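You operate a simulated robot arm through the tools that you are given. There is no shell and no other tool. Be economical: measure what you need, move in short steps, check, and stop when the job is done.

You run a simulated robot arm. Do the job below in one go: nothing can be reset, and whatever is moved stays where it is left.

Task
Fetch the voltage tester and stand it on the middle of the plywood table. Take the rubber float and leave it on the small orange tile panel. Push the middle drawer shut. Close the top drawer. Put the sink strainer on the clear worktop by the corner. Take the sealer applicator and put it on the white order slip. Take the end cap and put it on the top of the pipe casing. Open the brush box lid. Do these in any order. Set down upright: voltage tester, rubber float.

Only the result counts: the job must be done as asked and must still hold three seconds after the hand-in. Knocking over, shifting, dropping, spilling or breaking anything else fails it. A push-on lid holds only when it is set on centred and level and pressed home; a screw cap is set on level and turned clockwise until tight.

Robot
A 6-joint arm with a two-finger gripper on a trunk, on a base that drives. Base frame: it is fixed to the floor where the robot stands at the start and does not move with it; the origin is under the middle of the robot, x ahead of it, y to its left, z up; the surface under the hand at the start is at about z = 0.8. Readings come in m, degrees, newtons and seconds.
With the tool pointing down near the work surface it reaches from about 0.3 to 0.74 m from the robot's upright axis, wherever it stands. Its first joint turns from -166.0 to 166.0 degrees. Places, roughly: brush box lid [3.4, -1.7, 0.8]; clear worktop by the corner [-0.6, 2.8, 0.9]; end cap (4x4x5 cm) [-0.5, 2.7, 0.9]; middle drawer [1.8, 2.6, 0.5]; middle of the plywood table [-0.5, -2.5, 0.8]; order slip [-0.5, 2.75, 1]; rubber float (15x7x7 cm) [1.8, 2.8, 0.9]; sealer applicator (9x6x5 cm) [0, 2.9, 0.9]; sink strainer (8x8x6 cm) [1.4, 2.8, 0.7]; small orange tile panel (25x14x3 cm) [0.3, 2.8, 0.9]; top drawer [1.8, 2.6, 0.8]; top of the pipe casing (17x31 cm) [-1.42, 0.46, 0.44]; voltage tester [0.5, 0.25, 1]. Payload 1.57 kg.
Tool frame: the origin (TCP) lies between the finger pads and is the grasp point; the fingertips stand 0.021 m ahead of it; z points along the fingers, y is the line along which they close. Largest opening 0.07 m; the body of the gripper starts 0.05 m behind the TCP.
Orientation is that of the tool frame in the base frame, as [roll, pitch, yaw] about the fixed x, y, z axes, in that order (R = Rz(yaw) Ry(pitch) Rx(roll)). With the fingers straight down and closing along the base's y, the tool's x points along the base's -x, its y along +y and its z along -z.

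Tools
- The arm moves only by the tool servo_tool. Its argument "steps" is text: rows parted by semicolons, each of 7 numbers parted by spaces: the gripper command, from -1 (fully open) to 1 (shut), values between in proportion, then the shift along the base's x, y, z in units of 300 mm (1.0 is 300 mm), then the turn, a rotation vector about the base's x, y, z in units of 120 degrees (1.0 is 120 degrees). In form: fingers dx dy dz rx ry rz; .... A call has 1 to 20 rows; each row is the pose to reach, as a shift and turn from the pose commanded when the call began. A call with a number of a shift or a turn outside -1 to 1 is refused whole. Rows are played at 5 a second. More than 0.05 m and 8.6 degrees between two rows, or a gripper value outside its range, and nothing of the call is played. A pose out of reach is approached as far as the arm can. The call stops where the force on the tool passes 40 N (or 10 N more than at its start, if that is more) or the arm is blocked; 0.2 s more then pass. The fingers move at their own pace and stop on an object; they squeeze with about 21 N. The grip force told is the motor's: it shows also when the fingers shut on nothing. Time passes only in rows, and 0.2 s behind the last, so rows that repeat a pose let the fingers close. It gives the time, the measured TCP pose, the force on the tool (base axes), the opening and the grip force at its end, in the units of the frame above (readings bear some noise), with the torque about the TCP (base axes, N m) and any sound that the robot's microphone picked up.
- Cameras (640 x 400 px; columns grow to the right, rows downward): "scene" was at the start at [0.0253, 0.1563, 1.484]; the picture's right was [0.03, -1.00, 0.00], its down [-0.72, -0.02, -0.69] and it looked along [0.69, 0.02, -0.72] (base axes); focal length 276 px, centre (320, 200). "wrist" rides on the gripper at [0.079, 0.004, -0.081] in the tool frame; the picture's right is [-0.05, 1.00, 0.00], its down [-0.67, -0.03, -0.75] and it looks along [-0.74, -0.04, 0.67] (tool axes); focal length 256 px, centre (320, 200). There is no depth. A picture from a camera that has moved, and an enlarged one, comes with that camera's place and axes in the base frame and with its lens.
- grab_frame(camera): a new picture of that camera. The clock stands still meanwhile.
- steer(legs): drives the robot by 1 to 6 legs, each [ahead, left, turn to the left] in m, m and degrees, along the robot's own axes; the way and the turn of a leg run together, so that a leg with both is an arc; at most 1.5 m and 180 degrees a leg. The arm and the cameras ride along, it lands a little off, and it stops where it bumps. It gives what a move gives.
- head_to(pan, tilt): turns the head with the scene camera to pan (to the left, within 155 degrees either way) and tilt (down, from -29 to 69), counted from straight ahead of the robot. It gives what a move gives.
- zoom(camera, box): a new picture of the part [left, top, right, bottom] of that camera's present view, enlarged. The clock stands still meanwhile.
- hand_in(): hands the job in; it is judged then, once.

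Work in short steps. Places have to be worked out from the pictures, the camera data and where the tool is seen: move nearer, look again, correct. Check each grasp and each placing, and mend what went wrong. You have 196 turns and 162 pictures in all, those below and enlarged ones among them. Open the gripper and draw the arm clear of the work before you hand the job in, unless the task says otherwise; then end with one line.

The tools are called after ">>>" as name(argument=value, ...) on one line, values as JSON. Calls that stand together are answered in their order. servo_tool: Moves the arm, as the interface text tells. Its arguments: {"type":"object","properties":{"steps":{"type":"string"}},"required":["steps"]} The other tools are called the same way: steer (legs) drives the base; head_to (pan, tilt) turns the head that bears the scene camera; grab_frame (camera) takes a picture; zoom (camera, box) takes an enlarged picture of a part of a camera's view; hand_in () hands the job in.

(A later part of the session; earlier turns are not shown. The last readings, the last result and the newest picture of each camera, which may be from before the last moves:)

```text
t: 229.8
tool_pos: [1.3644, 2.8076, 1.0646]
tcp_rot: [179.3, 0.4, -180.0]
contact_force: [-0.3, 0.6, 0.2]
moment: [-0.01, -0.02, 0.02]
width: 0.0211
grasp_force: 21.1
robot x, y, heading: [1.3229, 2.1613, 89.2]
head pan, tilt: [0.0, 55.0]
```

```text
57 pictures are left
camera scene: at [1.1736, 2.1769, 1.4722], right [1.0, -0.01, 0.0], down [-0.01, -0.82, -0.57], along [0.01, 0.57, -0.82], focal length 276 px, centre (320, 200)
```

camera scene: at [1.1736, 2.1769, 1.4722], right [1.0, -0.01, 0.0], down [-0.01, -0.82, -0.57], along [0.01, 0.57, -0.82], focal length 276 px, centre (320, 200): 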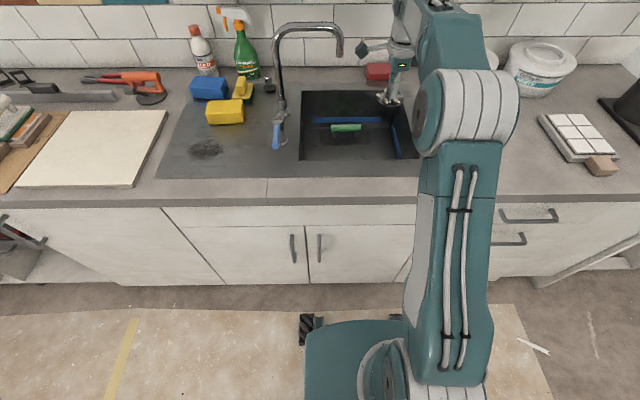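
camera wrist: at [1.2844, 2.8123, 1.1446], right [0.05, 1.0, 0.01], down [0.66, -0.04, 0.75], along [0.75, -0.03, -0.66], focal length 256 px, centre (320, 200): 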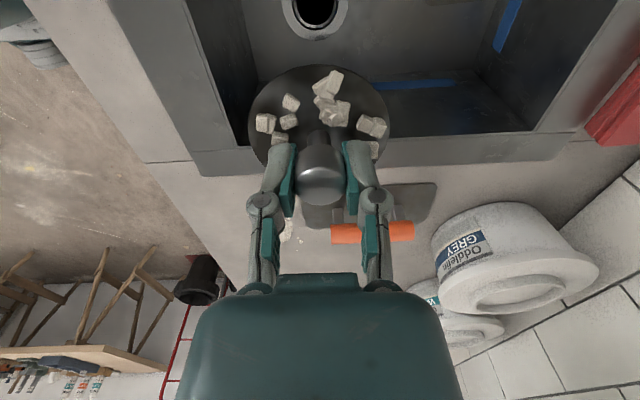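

Strainer is out with its crumbs. Retract smoothly away from the tap.

>>> servo_tool(steps="1 0 -0.03 0.02 0 0 0; 1 0 -0.08 0.05 0 0 0; 1 0 -0.15 0.08 0 0 0; 1 0 -0.22 0.1 0 0 0; 1 0 -0.29 0.12 0 0 0; 1 0 -0.36 0.12 0 0 0; 1 0 -0.43 0.12 0 0 0; 1 0 -0.5 0.12 0 0 0; 1 0 -0.57 0.12 0 0 0; 1 0 -0.64 0.12 0 0 0; 1 0 -0.71 0.12 0 0 0; 1 0 -0.78 0.12 0 0 0; 1 0 -0.85 0.12 0 0 0; 1 0 -0.9 0.12 0 0 0; 1 0 -0.93 0.12 0 0 0; 1 0 -0.94 0.12 0 0 0")

>>> steer(legs=[[0, 0.6, 0]])

>>> grab_frame(camera="wrist")

```text
t: 233.2
tool_pos: [1.3645, 2.5259, 1.0992]
tcp_rot: [179.3, 0.4, -179.9]
contact_force: [-0.8, 0.4, -0.8]
moment: [0.03, -0.01, 0.01]
width: 0.0212
grasp_force: 21.0
robot x, y, heading: [1.3247, 2.1613, 89.0]
head pan, tilt: [0.0, 55.0]
```

```text
t: 236.6
tool_pos: [0.7676, 2.5337, 1.0998]
tcp_rot: [179.3, 0.3, -179.8]
contact_force: [1.3, 0.1, -1.2]
moment: [-0.02, -0.02, 0.0]
width: 0.0212
grasp_force: 21.2
robot x, y, heading: [0.7276, 2.1692, 89.4]
head pan, tilt: [0.0, 55.0]
```

```text
56 pictures are left
camera wrist: at [0.6886, 2.5376, 1.1801], right [0.05, 1.0, 0.01], down [0.66, -0.04, 0.75], along [0.75, -0.03, -0.66], focal length 256 px, centre (320, 200)
```

wrist: 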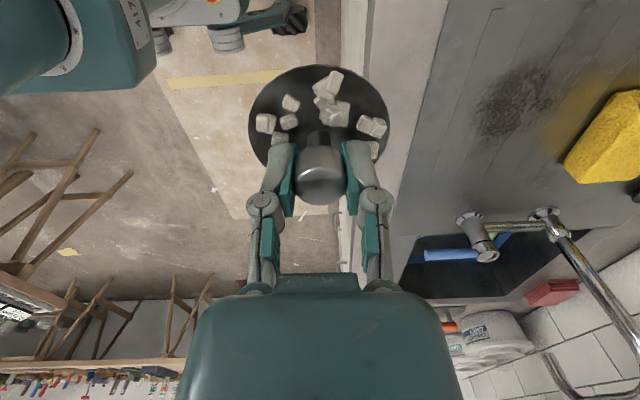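

Crumbs undisturbed. Continue left to the corner.

>>> steer(legs=[[0, 1.25, 0.5]])

>>> head_to(pan=0, tilt=50)

>>> grab_frame(camera="scene")

>>> grab_frame(camera="wrist")

```text
t: 242.9
tool_pos: [-0.4879, 2.5355, 1.0999]
tcp_rot: [179.3, 0.3, -178.5]
contact_force: [-0.7, 0.7, -0.6]
moment: [0.02, 0.01, 0.01]
width: 0.0211
grasp_force: 21.0
robot x, y, heading: [-0.5182, 2.1702, 90.7]
head pan, tilt: [0.0, 55.0]
```

```text
t: 243.5
tool_pos: [-0.4892, 2.534, 1.1003]
tcp_rot: [179.3, 0.4, -178.6]
contact_force: [0.9, -0.4, -1.1]
moment: [0.03, 0.0, 0.02]
width: 0.0214
grasp_force: 20.8
robot x, y, heading: [-0.5184, 2.1701, 90.6]
head pan, tilt: [0.0, 50.0]
```

```text
55 pictures are left
camera scene: at [-0.6719, 2.1852, 1.4787], right [1.0, 0.01, 0.0], down [0.01, -0.77, -0.64], along [-0.01, 0.64, -0.77], focal length 276 px, centre (320, 200)
```

scene: 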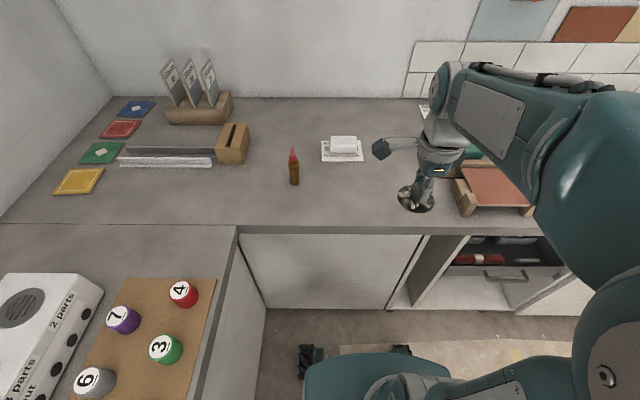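

```text
54 pictures are left
camera wrist: at [-0.5688, 2.5378, 1.1799], right [0.03, 1.0, 0.01], down [0.66, -0.03, 0.75], along [0.75, -0.01, -0.66], focal length 256 px, centre (320, 200)
```

wrist: 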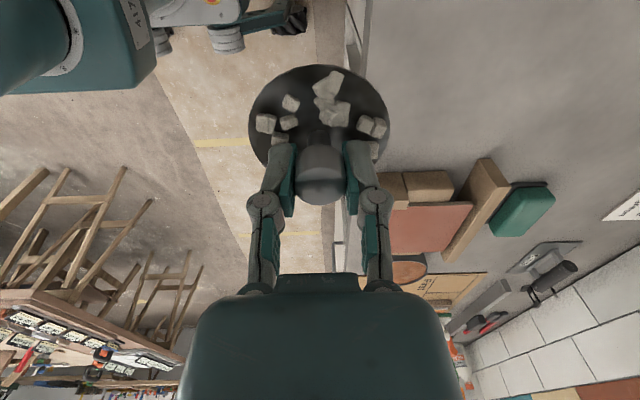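

Target spot for the strainer: clear counter at (−0.60, 2.745), in front of the slip and right of the brown bottle. Move over smoothly.

>>> servo_tool(steps="1 -0.01 0.03 0 0 0 0; 1 -0.04 0.08 0 0 0 0; 1 -0.07 0.14 0 0 0 0; 1 -0.11 0.21 -0.01 0 0 0; 1 -0.15 0.28 -0.03 0 0 0; 1 -0.19 0.35 -0.05 0 0 0; 1 -0.23 0.42 -0.08 0 0 0; 1 -0.27 0.49 -0.12 0 0 0; 1 -0.31 0.56 -0.16 0 0 0; 1 -0.34 0.62 -0.2 0 0 0; 1 -0.36 0.67 -0.24 0 0 0; 1 -0.37 0.7 -0.28 0 0 0; 1 -0.37 0.703 -0.31 0 0 0; 1 -0.37 0.703 -0.33 0 0 0; 1 -0.37 0.703 -0.33 0 0 0")

>>> zoom(camera="scene", box=[260, 110, 440, 230])

```text
t: 246.7
tool_pos: [-0.6012, 2.7469, 1.0005]
tcp_rot: [179.4, 0.4, -178.6]
contact_force: [0.3, -1.2, -1.0]
moment: [-0.02, -0.02, -0.03]
width: 0.0214
grasp_force: 20.8
robot x, y, heading: [-0.5199, 2.1693, 90.6]
head pan, tilt: [0.0, 50.0]
```

```text
3.33 times, centred on (350, 170) of scene
camera zoom: at [-0.6728, 2.1865, 1.4786], right [1.0, 0.01, 0.0], down [0.01, -0.77, -0.64], along [-0.01, 0.64, -0.77], focal length 919 px, centre (220, 300)
```

zoom: 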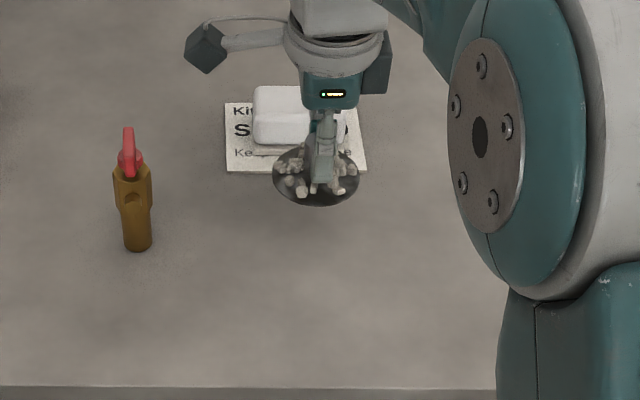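

Position good; slip's front edge is at y≈2.82. Lower slowly to the counter.

>>> servo_tool(steps="1 0 -0.01 -0.03 0 0 0; 1 0 -0.015 -0.06 0 0 0; 1 0 -0.015 -0.09 0 0 0; 1 0 -0.015 -0.115 0 0 0; 1 0 -0.015 -0.13 0 0 0; 1 0 -0.015 -0.14 0 0 0; 1 0 -0.015 -0.15 0 0 0; 1 0 -0.015 -0.155 0 0 0; 1 0 -0.015 -0.155 0 0 0")

```text
t: 248.7
tool_pos: [-0.6, 2.742, 0.9546]
tcp_rot: [179.3, 0.5, -178.6]
contact_force: [-0.1, -0.6, -0.3]
moment: [-0.01, 0.01, 0.04]
width: 0.0212
grasp_force: 20.6
robot x, y, heading: [-0.5214, 2.169, 90.3]
head pan, tilt: [0.0, 50.0]
```

>>> servo_tool(steps="1 0 0 -0.007 0 0 0; 1 0 0 -0.014 0 0 0; 1 0 0 -0.014 0 0 0")

>>> zoom(camera="scene", box=[310, 140, 400, 200])

```text
t: 249.5
tool_pos: [-0.6009, 2.7424, 0.9501]
tcp_rot: [179.3, 0.4, -178.5]
contact_force: [0.5, -0.3, -0.8]
moment: [-0.01, 0.01, -0.02]
width: 0.0211
grasp_force: 21.1
robot x, y, heading: [-0.5255, 2.1712, 90.5]
head pan, tilt: [0.0, 50.0]
```

```text
6.67 times, centred on (355, 170) of scene
camera zoom: at [-0.6728, 2.1865, 1.4786], right [1.0, 0.01, 0.0], down [0.01, -0.77, -0.64], along [-0.01, 0.64, -0.77], focal length 1837 px, centre (87, 400)
```

zoom: 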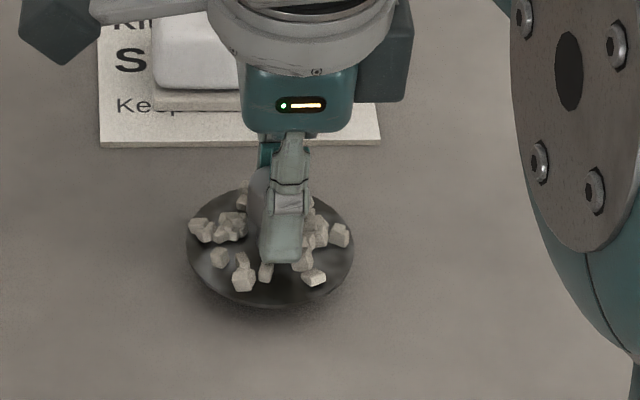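

Close but no contact yet; continue in 2 mm steps.

>>> servo_tool(steps="1 0 0 -0.007 0 0 0; 1 0 0 -0.014 0 0 0; 1 0 0 -0.02 0 0 0; 1 0 0 -0.02 0 0 0")

```text
t: 250.5
tool_pos: [-0.6008, 2.7414, 0.9457]
tcp_rot: [179.3, 0.4, -178.6]
contact_force: [0.3, -2.3, 12.7]
moment: [-0.07, 0.03, 0.06]
width: 0.0212
grasp_force: 20.8
robot x, y, heading: [-0.5189, 2.1648, 90.7]
head pan, tilt: [0.0, 50.0]
```

Contact. Release gently and rise straight up.

>>> servo_tool(steps="1 0 0 0.005 0 0 0; 0.6 0 0 0.005 0 0 0; 0.2 0 0 0.005 0 0 0; 0 0 0 0.005 0 0 0; 0 0 0 0.02 0 0 0; 0 0 0 0.06 0 0 0; -0.5 0 0 0.14 0 0 0; -1 0 0 0.26 0 0 0; -1 0 0 0.4 0 0 0; -1 0 0 0.5 0 0 0; -1 0 -0.15 0.5 0 0 0; -1 0 -0.3 0.5 0 0 0; -1 0.05 -0.45 0.5 0 0 0; -1 0.1 -0.58 0.5 0 0 0")

>>> zoom(camera="scene", box=[270, 110, 430, 230])

```text
t: 253.5
tool_pos: [-0.5701, 2.5674, 1.092]
tcp_rot: [179.3, 0.4, -178.6]
contact_force: [-0.1, -0.6, -0.2]
moment: [-0.03, -0.02, 0.04]
width: 0.07
grasp_force: 0.1
robot x, y, heading: [-0.5187, 2.1708, 90.5]
head pan, tilt: [0.0, 50.0]
```

```text
3.33 times, centred on (350, 170) of scene
camera zoom: at [-0.672, 2.1852, 1.4787], right [1.0, 0.01, 0.0], down [0.01, -0.77, -0.64], along [-0.01, 0.64, -0.77], focal length 919 px, centre (220, 300)
```

zoom: 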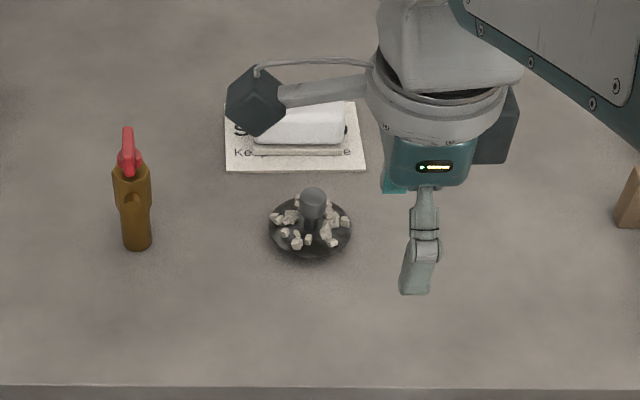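

Strainer placed with its crumbs. Now the brush box: drive back right and look down the rear aisle.

>>> steer(legs=[[-0.15, -0.8, 0], [0, -1.4, -0.7]])

>>> head_to(pan=-90, tilt=30)

>>> grab_frame(camera="scene")

>>> head_to(pan=-140, tilt=25)

>>> grab_frame(camera="scene")

```text
t: 264.4
tool_pos: [1.6144, 2.4142, 1.0931]
tcp_rot: [179.4, 0.4, -179.4]
contact_force: [-0.5, -0.1, -0.1]
moment: [-0.03, 0.0, 0.02]
width: 0.0701
grasp_force: 0.0
robot x, y, heading: [1.6552, 2.0167, 89.6]
head pan, tilt: [0.0, 50.0]
```

```text
t: 266.0
tool_pos: [1.6155, 2.4127, 1.092]
tcp_rot: [179.3, 0.4, -179.5]
contact_force: [-0.6, -0.9, -0.3]
moment: [0.0, 0.03, 0.0]
width: 0.0701
grasp_force: 0.1
robot x, y, heading: [1.6603, 2.0181, 89.5]
head pan, tilt: [-90.0, 30.0]
```

```text
50 pictures are left
camera scene: at [1.5982, 1.9563, 1.5083], right [-0.01, -1.0, 0.0], down [-0.5, 0.0, -0.87], along [0.87, -0.01, -0.5], focal length 276 px, centre (320, 200)
```

scene: 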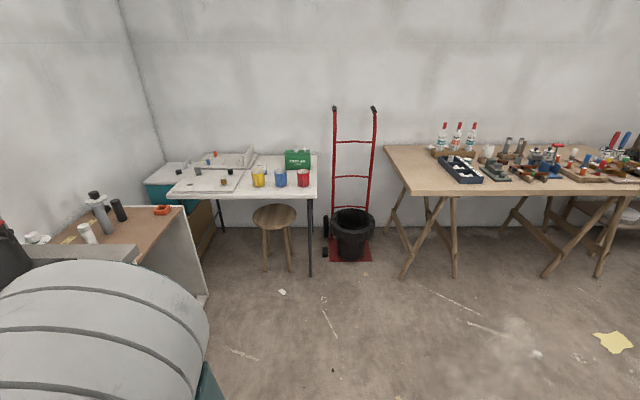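

```text
t: 267.2
tool_pos: [1.6164, 2.4135, 1.0933]
tcp_rot: [179.3, 0.4, -179.5]
contact_force: [0.1, 0.7, -0.4]
moment: [0.0, 0.0, 0.03]
width: 0.0699
grasp_force: 0.1
robot x, y, heading: [1.6638, 2.0149, 89.9]
head pan, tilt: [-140.0, 25.0]
```

```text
49 pictures are left
camera scene: at [1.5667, 1.8859, 1.5163], right [-0.77, -0.64, 0.0], down [-0.27, 0.32, -0.91], along [0.58, -0.7, -0.42], focal length 276 px, centre (320, 200)
```

scene: 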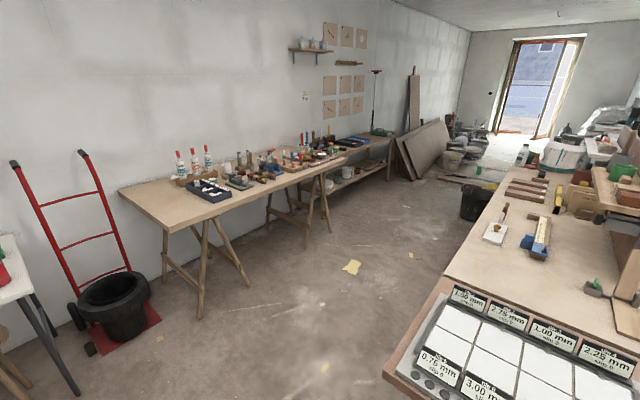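

The rear aisle (x≈1.8–2.95) is clear. Drive to x≈2.5, turn to face +x, and slide down the aisle toward the brush box.

>>> steer(legs=[[-0.1, -0.8, 0], [0, 0, -90], [0, -1.2, 0], [0, -1.2, 0]])

>>> head_to(pan=-20, tilt=35)

>>> grab_frame(camera="scene")

```text
t: 286.8
tool_pos: [2.8372, -0.4634, 1.0932]
tcp_rot: [179.3, 0.5, 89.6]
contact_force: [-0.6, 0.1, -0.3]
moment: [-0.03, -0.03, 0.0]
width: 0.07
grasp_force: 0.1
robot x, y, heading: [2.4355, -0.5022, -1.2]
head pan, tilt: [-140.0, 25.0]
```

```text
t: 288.8
tool_pos: [2.8357, -0.4629, 1.0921]
tcp_rot: [179.3, 0.3, 89.6]
contact_force: [0.5, 0.0, -0.2]
moment: [0.03, 0.01, -0.03]
width: 0.0701
grasp_force: 0.0
robot x, y, heading: [2.4339, -0.501, -1.5]
head pan, tilt: [-20.0, 35.0]
```

```text
48 pictures are left
camera scene: at [2.4675, -0.3772, 1.5004], right [-0.36, -0.93, 0.0], down [-0.53, 0.21, -0.82], along [0.76, -0.3, -0.57], focal length 276 px, centre (320, 200)
```

scene: 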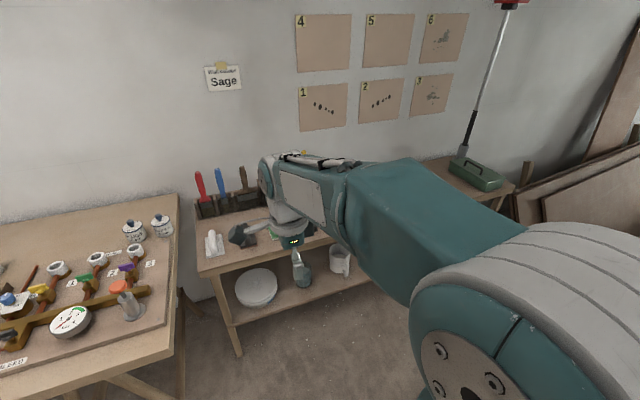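

The green box at the bench's far right end is the brush box. Move on: ahead 0.12 and right 1.1 m.

>>> steer(legs=[[0.13, 0, 1.4], [0, -1.1, 0]])

>>> head_to(pan=0, tilt=35)

>>> grab_frame(camera="scene")

>>> grab_frame(camera="wrist")

```text
t: 295.3
tool_pos: [2.9714, -1.5509, 1.0919]
tcp_rot: [179.3, 0.5, 91.4]
contact_force: [-0.2, -0.4, -0.1]
moment: [0.0, 0.01, -0.01]
width: 0.0703
grasp_force: 0.1
robot x, y, heading: [2.5752, -1.6008, 0.7]
head pan, tilt: [-20.0, 35.0]
```

```text
t: 296.1
tool_pos: [2.9714, -1.5503, 1.0933]
tcp_rot: [179.3, 0.5, 91.4]
contact_force: [-0.2, 0.1, 0.2]
moment: [0.04, 0.01, 0.03]
width: 0.0701
grasp_force: 0.1
robot x, y, heading: [2.575, -1.6026, 0.5]
head pan, tilt: [0.0, 35.0]
```

```text
47 pictures are left
camera scene: at [2.6048, -1.4472, 1.5004], right [0.01, -1.0, 0.0], down [-0.57, -0.01, -0.82], along [0.82, 0.01, -0.57], focal length 276 px, centre (320, 200)
```

scene: 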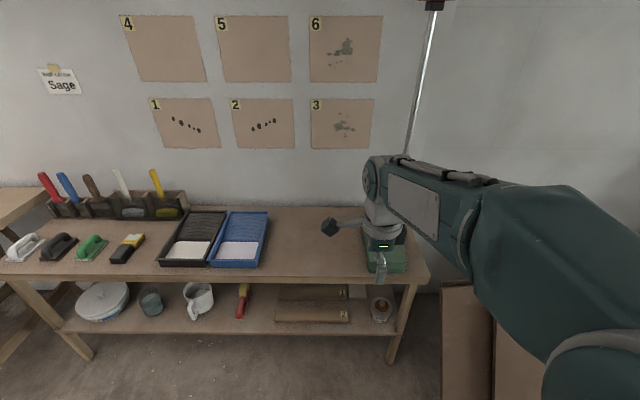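

```text
46 pictures are left
camera wrist: at [2.9729, -1.4694, 1.1733], right [1.0, -0.03, 0.01], down [-0.03, -0.66, 0.75], along [-0.01, -0.75, -0.66], focal length 256 px, centre (320, 200)
```

wrist: 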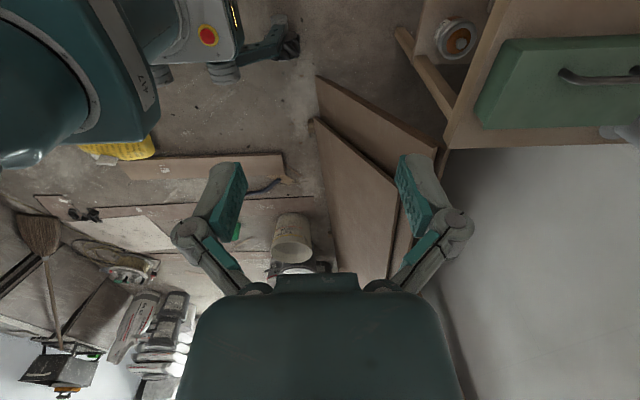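

The arm hides the box. Turn the tool back (camera toward robot) while shifting it up and to the left.

>>> servo_tool(steps="-1 0 0.04 0.03 0 0 0.068; -1 0 0.08 0.06 0 0 0.136; -1 0 0.12 0.09 0 0 0.204; -1 0 0.16 0.12 0 0 0.272; -1 0 0.2 0.15 0 0 0.34; -1 0 0.24 0.18 0 0 0.408; -1 0 0.28 0.21 0 0 0.476; -1 0 0.32 0.24 0 0 0.544; -1 0 0.36 0.27 0 0 0.612; -1 0 0.4 0.3 0 0 0.68; -1 0 0.4 0.3 0 0 0.738; -1 0 0.4 0.3 0 0 0.738")

>>> grab_frame(camera="wrist")

>>> zoom(camera="scene", box=[300, 170, 450, 290])

```text
t: 298.8
tool_pos: [2.972, -1.4309, 1.1828]
tcp_rot: [179.2, 0.4, -179.9]
contact_force: [-0.8, 0.2, 0.3]
moment: [0.0, -0.03, 0.01]
width: 0.07
grasp_force: 0.0
robot x, y, heading: [2.574, -1.5988, 0.7]
head pan, tilt: [0.0, 35.0]
```

```text
45 pictures are left
camera wrist: at [2.8922, -1.4264, 1.2639], right [0.05, 1.0, 0.01], down [0.66, -0.04, 0.75], along [0.75, -0.03, -0.66], focal length 256 px, centre (320, 200)
```

wrist: 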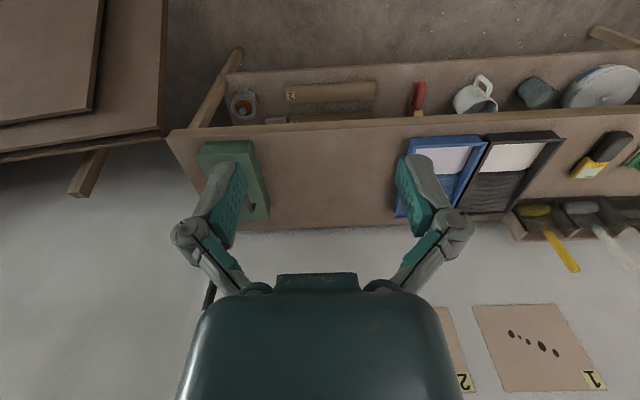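

```text
3.33 times, centred on (375, 230) of scene
camera zoom: at [2.6049, -1.4468, 1.5003], right [0.01, -1.0, 0.0], down [-0.57, -0.01, -0.82], along [0.82, 0.01, -0.57], focal length 919 px, centre (137, 100)
```

zoom: 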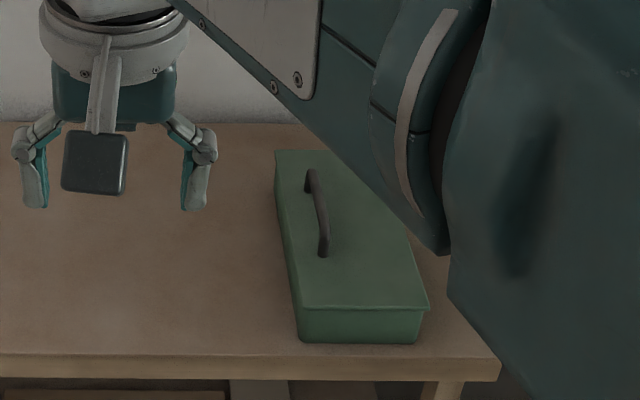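

Box ≈ x 3.195–3.43, y −1.595…−1.71, lid top z≈0.855, with a bar handle along x. Move the wrist camera in front of it for a close view.

>>> servo_tool(steps="-1 0.03 -0.12 -0.03 0 0 0; -1 0.06 -0.24 -0.06 0 0 0; -1 0.09 -0.36 -0.1 0 0 0; -1 0.12 -0.48 -0.15 0 0 0; -1 0.18 -0.6 -0.18 0 0 0; -1 0.27 -0.67 -0.2 0 0 0; -1 0.27 -0.67 -0.2 0 0 0")

>>> grab_frame(camera="wrist")

>>> grab_frame(camera="scene")

```text
t: 300.4
tool_pos: [3.0524, -1.6318, 1.1224]
tcp_rot: [179.3, 0.2, -180.0]
contact_force: [0.1, -0.2, -0.5]
moment: [0.01, 0.02, -0.02]
width: 0.0698
grasp_force: 0.0
robot x, y, heading: [2.5739, -1.5995, 0.8]
head pan, tilt: [0.0, 35.0]
```

```text
43 pictures are left
camera wrist: at [2.9735, -1.6278, 1.2033], right [0.05, 1.0, 0.01], down [0.66, -0.04, 0.75], along [0.75, -0.03, -0.66], focal length 256 px, centre (320, 200)
```

wrist: 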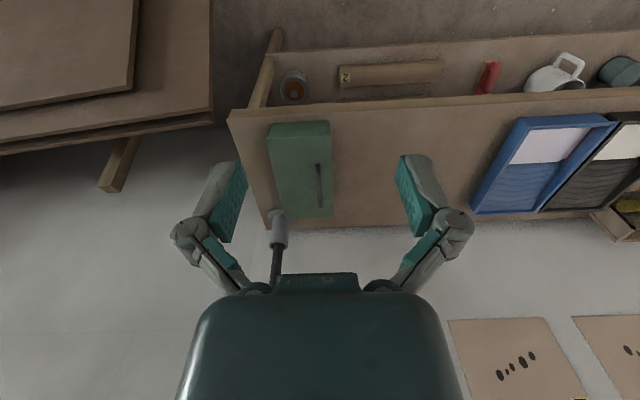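

```text
42 pictures are left
camera scene: at [2.6053, -1.4479, 1.5004], right [0.01, -1.0, 0.0], down [-0.57, -0.01, -0.82], along [0.82, 0.01, -0.57], focal length 276 px, centre (320, 200)
```

scene: 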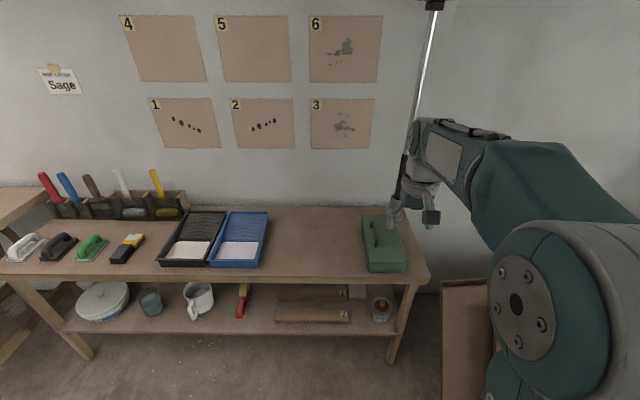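

>>> zoom(camera="wrist", box=[240, 105, 370, 225])

>>> zoom(camera="scene", box=[340, 190, 430, 290])

```text
3.33 times, centred on (305, 165) of wrist
camera zoom: at [2.9735, -1.6278, 1.2033], right [0.05, 1.0, 0.01], down [0.66, -0.04, 0.75], along [0.75, -0.03, -0.66], focal length 853 px, centre (370, 317)
```

zoom: 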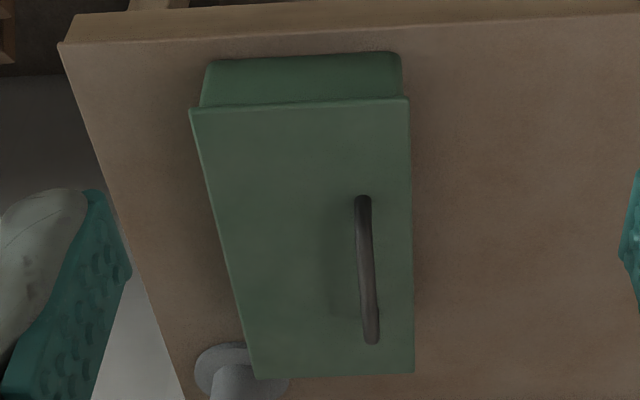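

```text
4.00 times, centred on (385, 240) of scene
camera zoom: at [2.6053, -1.4479, 1.5004], right [0.01, -1.0, 0.0], down [-0.57, -0.01, -0.82], along [0.82, 0.01, -0.57], focal length 1102 px, centre (60, 40)
```

zoom: 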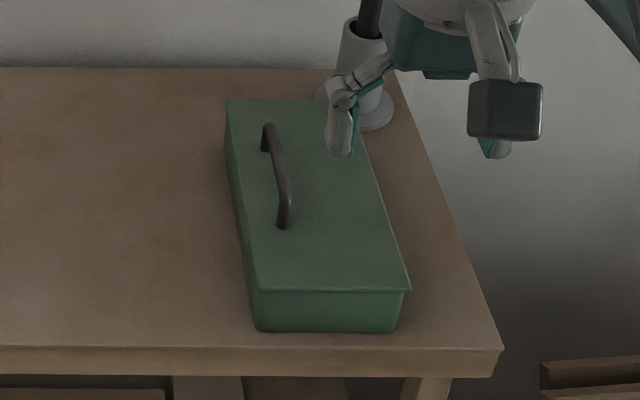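

Triangulating both views suggests the bench is lower than assumed (lid top z≈0.78–0.80, front x≈3.25). I'll take another wrist view from closer to fix the handle position.

>>> servo_tool(steps="-1 0.1 0 -0.1 0 0 0; -1 0.2 0 -0.2 0 0 0; -1 0.3 0 -0.3 0 0 0; -1 0.3 0 -0.3 0 0 0")

>>> grab_frame(camera="wrist")

```text
t: 301.4
tool_pos: [3.1428, -1.6318, 1.0332]
tcp_rot: [179.4, 0.4, 180.0]
contact_force: [-0.2, -0.7, 1.0]
moment: [-0.01, 0.02, 0.04]
width: 0.07
grasp_force: 0.0
robot x, y, heading: [2.5743, -1.6006, 0.7]
head pan, tilt: [0.0, 35.0]
```

```text
39 pictures are left
camera wrist: at [3.0633, -1.6277, 1.1133], right [0.05, 1.0, 0.01], down [0.66, -0.04, 0.75], along [0.75, -0.03, -0.66], focal length 256 px, centre (320, 200)
```

wrist: 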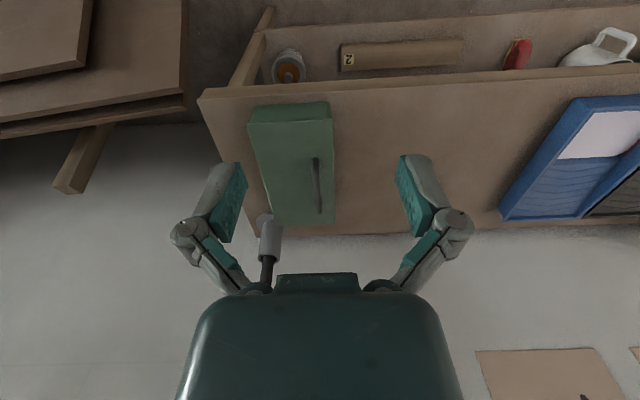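

I'll shift sideways 0.12 m for a proper stereo baseline.

>>> zoom(camera="wrist", box=[230, 90, 360, 240])

>>> servo_tool(steps="-1 0 0.14 0 0 0 0; -1 0 0.28 0 0 0 0; -1 0 0.4 0 0 0 0; -1 0 0.4 0 0 0 0; -1 0 0.4 0 0 0 0")

>>> zoom(camera="wrist", box=[170, 90, 300, 240])

```text
2.67 times, centred on (295, 165) of wrist
camera zoom: at [3.0633, -1.6277, 1.1133], right [0.05, 1.0, 0.01], down [0.66, -0.04, 0.75], along [0.75, -0.03, -0.66], focal length 683 px, centre (387, 293)
```

zoom: 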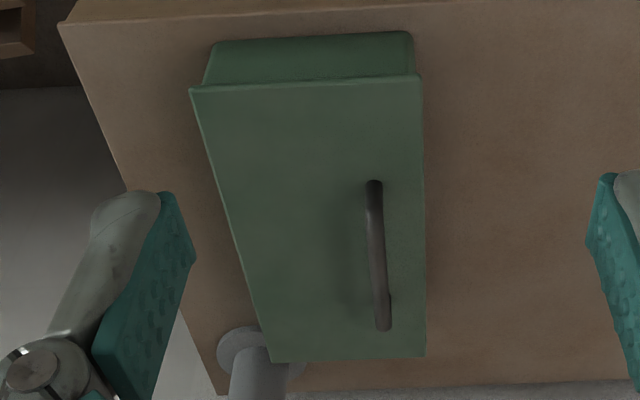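

```text
t: 302.6
tool_pos: [3.1422, -1.5134, 1.0324]
tcp_rot: [179.3, 0.3, 180.0]
contact_force: [-0.3, -0.1, -0.7]
moment: [0.02, -0.01, -0.02]
width: 0.07
grasp_force: 0.2
robot x, y, heading: [2.5712, -1.6016, 0.5]
head pan, tilt: [0.0, 35.0]
```

```text
2.67 times, centred on (235, 165) of wrist
camera zoom: at [3.0633, -1.5083, 1.1132], right [0.05, 1.0, 0.01], down [0.66, -0.04, 0.75], along [0.75, -0.03, -0.66], focal length 683 px, centre (547, 293)
```

zoom: 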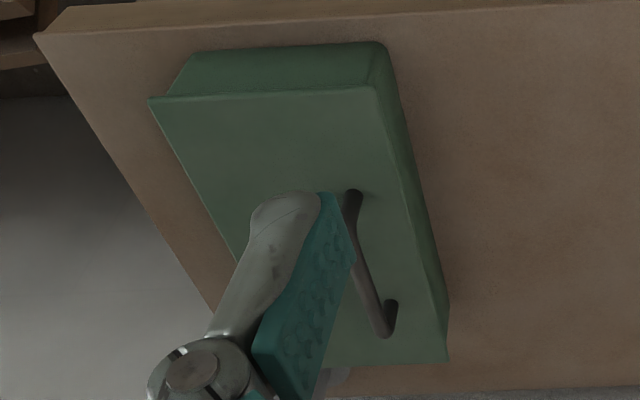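

Stereo gives: lid z≈0.757, x 3.28–3.55, y −1.615…−1.753; handle bar at y≈−1.647, x 3.355–3.465, z≈0.78. Drive 0.25 m closer, then hover over the handle.

>>> steer(legs=[[0.25, 0, -0.6]])

>>> servo_tool(steps="-1 0.02 -0.12 0 0 0 0; -1 0.04 -0.24 0 0 0 0; -1 0.06 -0.36 0 0 0 0; -1 0.06 -0.44 -0.1 0 0 0; -1 0.06 -0.44 -0.25 0 0 0; -1 0.06 -0.44 -0.4 0 0 0; -1 0.06 -0.44 -0.55 0 0 0; -1 0.06 -0.44 -0.55 0 0 0")

>>> grab_frame(camera="wrist")

>>> grab_frame(camera="scene")

```text
t: 304.4
tool_pos: [3.3948, -1.5183, 1.0328]
tcp_rot: [179.3, 0.3, 179.5]
contact_force: [0.8, 0.1, 1.0]
moment: [0.0, -0.04, 0.02]
width: 0.07
grasp_force: 0.1
robot x, y, heading: [2.8261, -1.5987, -0.0]
head pan, tilt: [0.0, 35.0]
```

```text
t: 306.2
tool_pos: [3.4124, -1.6497, 0.8709]
tcp_rot: [179.3, 0.5, 179.3]
contact_force: [-0.1, 0.2, 0.7]
moment: [0.01, -0.05, 0.01]
width: 0.07
grasp_force: 0.0
robot x, y, heading: [2.8219, -1.5996, 0.2]
head pan, tilt: [0.0, 35.0]
```

```text
36 pictures are left
camera wrist: at [3.3342, -1.6449, 0.9498], right [0.06, 1.0, 0.01], down [0.66, -0.05, 0.75], along [0.75, -0.04, -0.66], focal length 256 px, centre (320, 200)
```

wrist: 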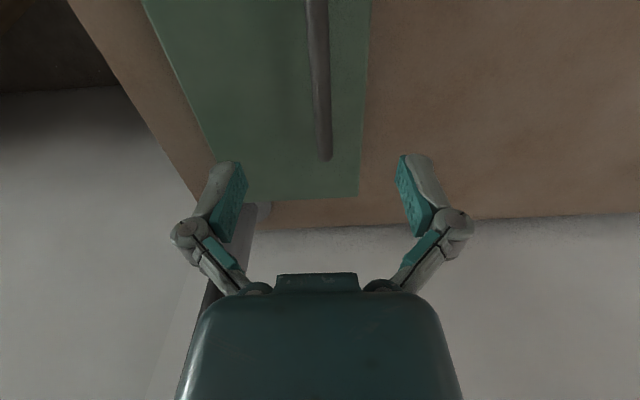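

```text
35 pictures are left
camera scene: at [2.8596, -1.4468, 1.5004], right [0.0, -1.0, 0.0], down [-0.57, 0.0, -0.82], along [0.82, 0.0, -0.57], focal length 276 px, centre (320, 200)
```

scene: 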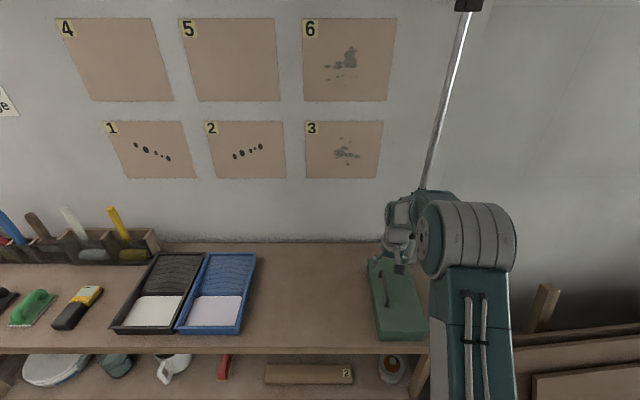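

Bar aligned (y≈−1.646). Descend gently to feel the lid.

>>> servo_tool(steps="-1 0 0.01 -0.08 0 0 0; -1 0 0.01 -0.16 0 0 0; -1 0 0.01 -0.22 0 0 0; -1 0 0.01 -0.25 0 0 0; -1 0 0.01 -0.25 0 0 0")

>>> grab_frame(camera="wrist")

```text
t: 307.4
tool_pos: [3.4127, -1.6468, 0.793]
tcp_rot: [179.3, 0.2, 179.4]
contact_force: [-0.1, 0.1, -0.1]
moment: [0.0, 0.0, -0.01]
width: 0.0699
grasp_force: 0.1
robot x, y, heading: [2.824, -1.6022, -0.3]
head pan, tilt: [0.0, 35.0]
```

```text
34 pictures are left
camera wrist: at [3.3335, -1.6419, 0.8741], right [0.06, 1.0, 0.01], down [0.66, -0.05, 0.75], along [0.75, -0.04, -0.66], focal length 256 px, centre (320, 200)
```

wrist: 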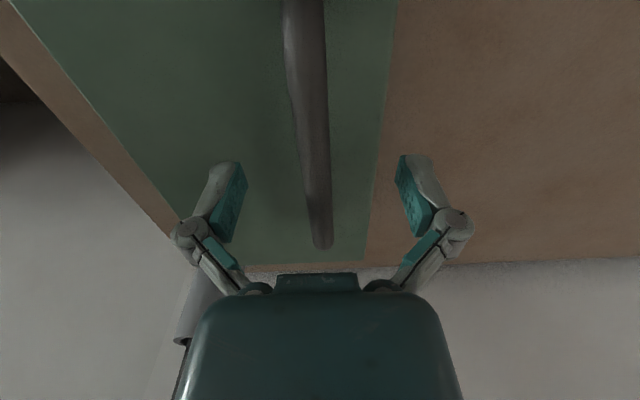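

Bar lies between the fingers. Close and check the width.

>>> servo_tool(steps="0 0 0 0 0 0 0; 0.5 0 0 0 0 0 0; 1 0 0 0 0 0 0; 1 0 0 0 0 0 0; 1 0 0 0 0 0 0")

>>> grab_frame(camera="wrist")

```text
t: 308.6
tool_pos: [3.4121, -1.6474, 0.7942]
tcp_rot: [179.3, 0.4, 179.4]
contact_force: [-2.3, -4.6, 5.6]
moment: [0.01, 0.02, 0.24]
width: 0.0105
grasp_force: 31.9
robot x, y, heading: [2.8274, -1.6001, 0.0]
head pan, tilt: [0.0, 35.0]
```

```text
33 pictures are left
camera wrist: at [3.3335, -1.6426, 0.8746], right [0.06, 1.0, 0.01], down [0.66, -0.05, 0.75], along [0.75, -0.04, -0.66], focal length 256 px, centre (320, 200)
```

wrist: 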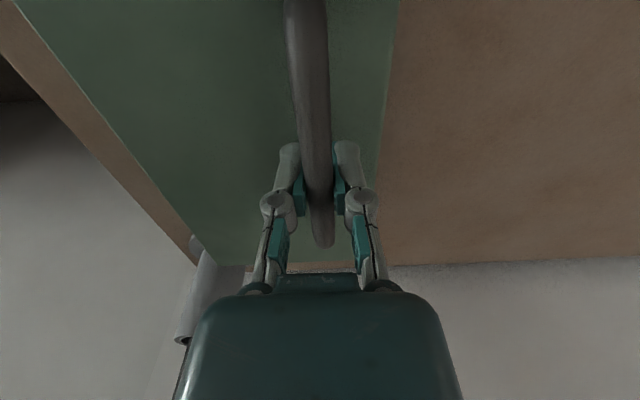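

Handle gripped. Start lifting along an arc about a hinge assumed on the far (−y) long edge; first 30° and check.

>>> servo_tool(steps="1 0 -0.005 0.02 0 0 0; 1 0 -0.016 0.045 0.02 0 0; 1 0 -0.026 0.066 0.035 0 0; 1 0 -0.038 0.088 0.05 0 0; 1 0 -0.053 0.108 0.065 0 0; 1 0 -0.074 0.137 0.085 0 0; 1 0 -0.097 0.163 0.1 0 0; 1 0 -0.097 0.163 0.1 0 0")

>>> grab_frame(camera="scene")

>>> grab_frame(camera="wrist")

```text
t: 310.4
tool_pos: [3.4132, -1.6792, 0.8402]
tcp_rot: [167.1, 0.1, 179.3]
contact_force: [8.4, -13.9, -18.5]
moment: [0.1, 0.23, 0.18]
width: 0.0106
grasp_force: 31.8
robot x, y, heading: [2.8284, -1.6022, -0.1]
head pan, tilt: [0.0, 35.0]
```

```text
32 pictures are left
camera scene: at [2.8615, -1.4503, 1.5006], right [0.0, -1.0, 0.0], down [-0.58, 0.0, -0.82], along [0.82, 0.0, -0.58], focal length 276 px, centre (320, 200)
```

scene: 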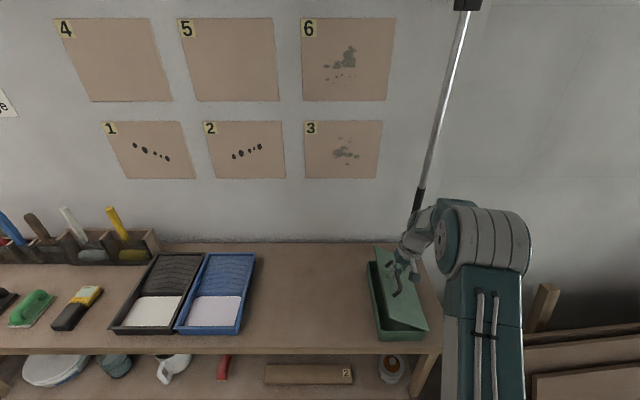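

```text
31 pictures are left
camera wrist: at [3.3335, -1.6899, 0.9206], right [0.06, 0.97, 0.22], down [0.66, -0.21, 0.72], along [0.75, 0.1, -0.66], focal length 256 px, centre (320, 200)
```

wrist: 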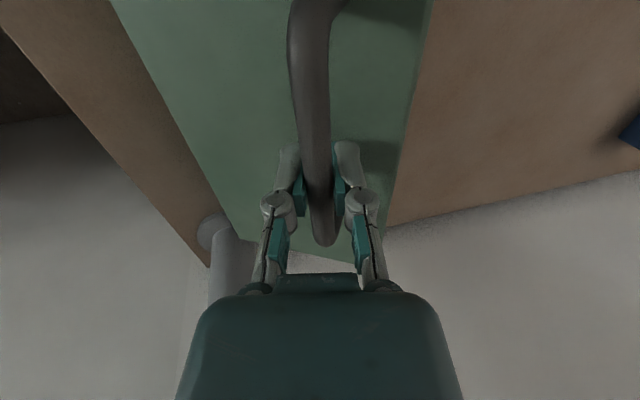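

Lid is opening (~29°), hinge confirmed on the far side at about (−1.753, 0.749). Continue the arc to ~60° and check.

>>> servo_tool(steps="1 0 -0.03 0.012 0.015 0 0; 1 0 -0.065 0.03 0.035 0 0; 1 0 -0.1 0.045 0.05 0 0; 1 0 -0.13 0.056 0.067 0 0; 1 0 -0.162 0.067 0.083 0 0; 1 0 -0.194 0.076 0.1 0 0; 1 0 -0.194 0.076 0.1 0 0")

>>> grab_frame(camera="scene")

```text
t: 312.0
tool_pos: [3.4139, -1.7347, 0.8666]
tcp_rot: [155.3, 0.4, 179.2]
contact_force: [-2.3, 4.6, 27.8]
moment: [-0.03, -0.22, -0.06]
width: 0.011
grasp_force: 31.7
robot x, y, heading: [2.8255, -1.6001, 0.0]
head pan, tilt: [0.0, 35.0]
```

```text
30 pictures are left
camera scene: at [2.8573, -1.4469, 1.5006], right [0.0, -1.0, 0.0], down [-0.57, 0.0, -0.82], along [0.82, 0.0, -0.57], focal length 276 px, centre (320, 200)
```

scene: 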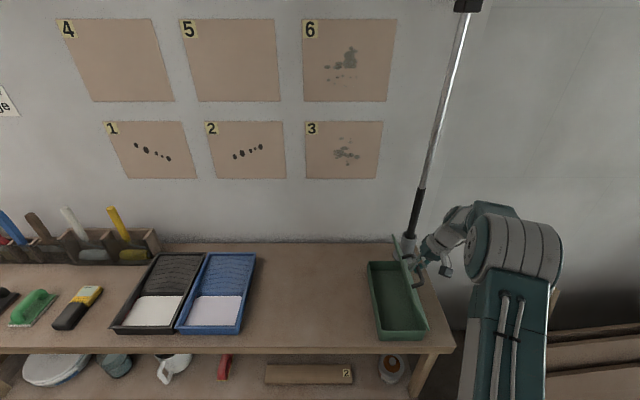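

Slight outward push; I'll add a few mm of height in the next arc part, continuing to ~90°.

>>> servo_tool(steps="1 0 -0.012 0.014 0.005 0 0; 1 0 -0.045 0.023 0.015 0 0; 1 0 -0.075 0.024 0.025 0 0; 1 0 -0.1 0.024 0.033 0 0; 1 0 -0.1 0.024 0.033 0 0")

>>> zoom(camera="scene", box=[340, 180, 500, 360])

>>> grab_frame(camera="wrist")

```text
t: 313.2
tool_pos: [3.4116, -1.7644, 0.8702]
tcp_rot: [151.2, -0.3, 179.4]
contact_force: [0.7, 4.2, -29.8]
moment: [0.01, 0.05, 0.09]
width: 0.0113
grasp_force: 32.4
robot x, y, heading: [2.8244, -1.6011, -0.0]
head pan, tilt: [0.0, 35.0]
```

```text
2.22 times, centred on (420, 270) of scene
camera zoom: at [2.8619, -1.4482, 1.5004], right [0.0, -1.0, 0.0], down [-0.58, 0.0, -0.82], along [0.82, 0.0, -0.58], focal length 612 px, centre (98, 44)
```

zoom: 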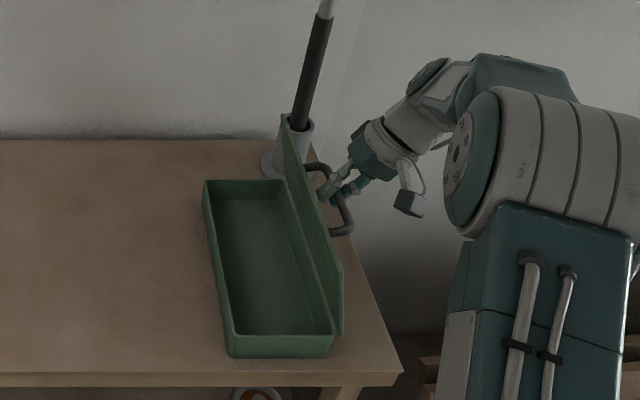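

```text
28 pictures are left
camera wrist: at [3.3331, -1.7982, 0.9432], right [0.07, 0.87, 0.48], down [0.66, -0.4, 0.63], along [0.74, 0.28, -0.61], focal length 256 px, centre (320, 200)
```

wrist: 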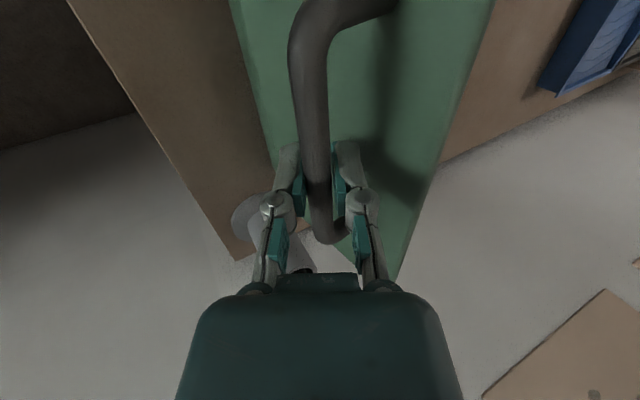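

Lid is ~75–80° open. Continue past vertical to ~100°.

>>> servo_tool(steps="1 0 -0.005 -0.012 0 0 0; 1 0 -0.03 -0.015 0.005 0 0; 1 0 -0.06 -0.022 0.01 0 0; 1 0 -0.095 -0.035 0.017 0 0; 1 0 -0.125 -0.047 0.017 0 0; 1 0 -0.155 -0.06 0.017 0 0; 1 0 -0.155 -0.06 0.017 0 0")

>>> zoom(camera="scene", box=[340, 180, 500, 360])

```text
t: 314.8
tool_pos: [3.4138, -1.8115, 0.8539]
tcp_rot: [149.2, -0.1, 179.3]
contact_force: [-6.5, 2.8, -5.6]
moment: [0.02, -0.12, -0.05]
width: 0.0106
grasp_force: 32.2
robot x, y, heading: [2.8251, -1.6002, -0.1]
head pan, tilt: [0.0, 35.0]
```

```text
2.22 times, centred on (420, 270) of scene
camera zoom: at [2.8596, -1.4479, 1.5005], right [0.0, -1.0, 0.0], down [-0.57, 0.0, -0.82], along [0.82, 0.0, -0.57], focal length 612 px, centre (98, 44)
```

zoom: 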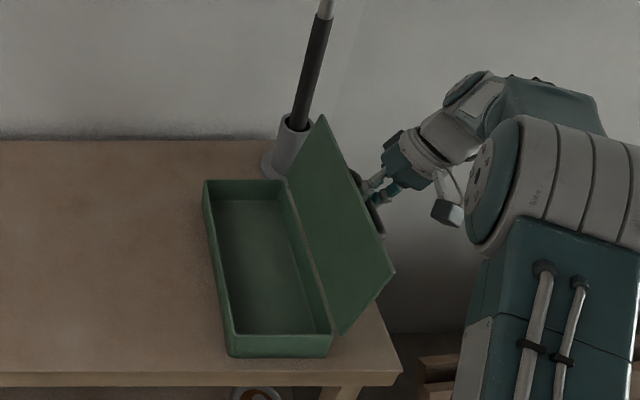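

Past vertical (~102°). Ease a bit further to feel for a stop.

>>> servo_tool(steps="1 0 -0.025 -0.014 0 0 0; 1 0 -0.05 -0.031 0 0 0; 1 0 -0.073 -0.05 0 0 0; 1 0 -0.073 -0.05 0 0 0")

>>> zoom(camera="scene", box=[340, 180, 500, 360])

```text
t: 315.4
tool_pos: [3.414, -1.8145, 0.8509]
tcp_rot: [148.8, -0.1, 179.8]
contact_force: [-12.8, 16.8, 13.4]
moment: [0.05, -0.63, -0.52]
width: 0.0108
grasp_force: 31.9
robot x, y, heading: [2.8272, -1.5982, -0.1]
head pan, tilt: [0.0, 35.0]
stopped in row 2: the force on the tool passed its limit at 44 N (the readings are from after the stop); the commanded pose is now the measured one
```

```text
2.22 times, centred on (420, 270) of scene
camera zoom: at [2.8575, -1.4433, 1.5002], right [0.0, -1.0, 0.0], down [-0.57, 0.0, -0.82], along [0.82, 0.0, -0.57], focal length 612 px, centre (98, 44)
```

zoom: 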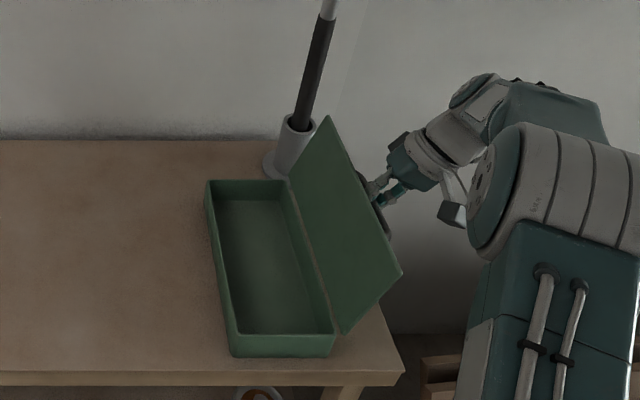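

The hinge stop is reached (~105°). Open the fingers slightly and withdraw along the tool axis.

>>> servo_tool(steps="0.7 0 0.01 0 0 0 0; 0.4 0 0.01 0 0 0 0; 0.4 0 0.01 0 0 0 0; 0.4 0 0 0.03 0 0 0; 0.4 0 -0.025 0.07 0 0 0; 0.4 0 -0.055 0.12 0 0 0; 0.4 0 -0.09 0.18 0 0 0; 0.4 0 -0.13 0.25 0 0 0; 0.4 0 -0.13 0.38 0 0 0; 0.4 0 -0.13 0.5 0 0 0")

>>> zoom(camera="scene", box=[340, 150, 500, 360])

```text
t: 317.6
tool_pos: [3.4129, -1.8582, 0.9987]
tcp_rot: [148.9, 0.0, 179.7]
contact_force: [-0.4, -0.5, -0.3]
moment: [0.01, -0.03, 0.01]
width: 0.021
grasp_force: 0.1
robot x, y, heading: [2.8263, -1.5989, 0.2]
head pan, tilt: [0.0, 35.0]
```

```text
1.90 times, centred on (420, 255) of scene
camera zoom: at [2.8595, -1.4475, 1.5006], right [0.0, -1.0, 0.0], down [-0.57, 0.0, -0.82], along [0.82, 0.0, -0.57], focal length 525 px, centre (130, 95)
```

zoom: 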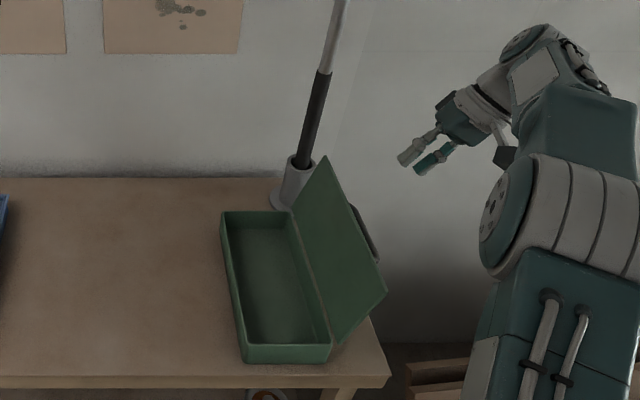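

Lid stays open at its stop. Draw the arm clear, open the gripper, and back the robot off.

>>> servo_tool(steps="-0.5 0 0 0.12 0 0 0; -1 0 0 0.24 0 0 0; -1 -0.1 0.02 0.34 -0.05 0 0; -1 -0.22 0.05 0.4 -0.1 0 0; -1 -0.36 0.1 0.4 -0.16 0 0; -1 -0.5 0.15 0.4 -0.22 0 0; -1 -0.6 0.2 0.4 -0.25 0 0; -1 -0.6 0.2 0.4 -0.25 0 0")

>>> steer(legs=[[-0.25, 0, 0]])

>>> grab_frame(camera="scene")

```text
t: 319.4
tool_pos: [3.2353, -1.7973, 1.1198]
tcp_rot: [178.8, 0.1, 179.8]
contact_force: [-0.7, 0.7, -0.5]
moment: [0.02, -0.02, 0.0]
width: 0.0703
grasp_force: 0.2
robot x, y, heading: [2.824, -1.5987, 0.1]
head pan, tilt: [0.0, 35.0]
```

```text
t: 321.2
tool_pos: [2.9864, -1.797, 1.1186]
tcp_rot: [178.9, 0.1, 179.7]
contact_force: [0.1, -0.6, -0.4]
moment: [0.0, -0.01, 0.03]
width: 0.0698
grasp_force: 0.0
robot x, y, heading: [2.5795, -1.5998, -0.0]
head pan, tilt: [0.0, 35.0]
```

```text
24 pictures are left
camera scene: at [2.6093, -1.4471, 1.5005], right [0.0, -1.0, 0.0], down [-0.57, 0.0, -0.82], along [0.82, 0.0, -0.57], focal length 276 px, centre (320, 200)
```

scene: 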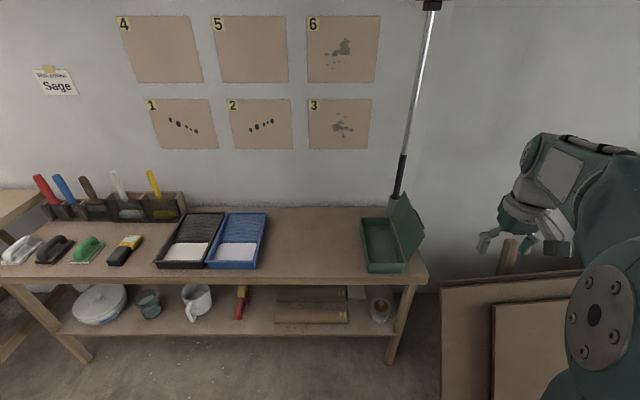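

All jobs done; a last distant check that the tester still stands.

>>> head_to(pan=-153, tilt=12)

>>> zoom(camera="scene", box=[280, 130, 480, 250])

```text
t: 323.6
tool_pos: [2.9863, -1.7967, 1.1175]
tcp_rot: [178.9, 0.2, 179.6]
contact_force: [0.4, 0.4, 0.4]
moment: [-0.01, 0.03, 0.03]
width: 0.07
grasp_force: 0.0
robot x, y, heading: [2.5754, -1.5994, 0.0]
head pan, tilt: [-153.0, 12.0]
```

```text
3.20 times, centred on (380, 190) of scene
camera zoom: at [2.4382, -1.4897, 1.5375], right [-0.46, 0.89, 0.0], down [0.18, 0.09, -0.98], along [-0.87, -0.45, -0.21], focal length 882 px, centre (128, 232)
```

zoom: 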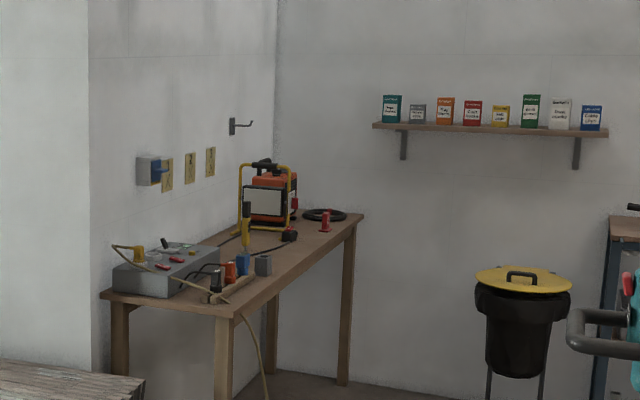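

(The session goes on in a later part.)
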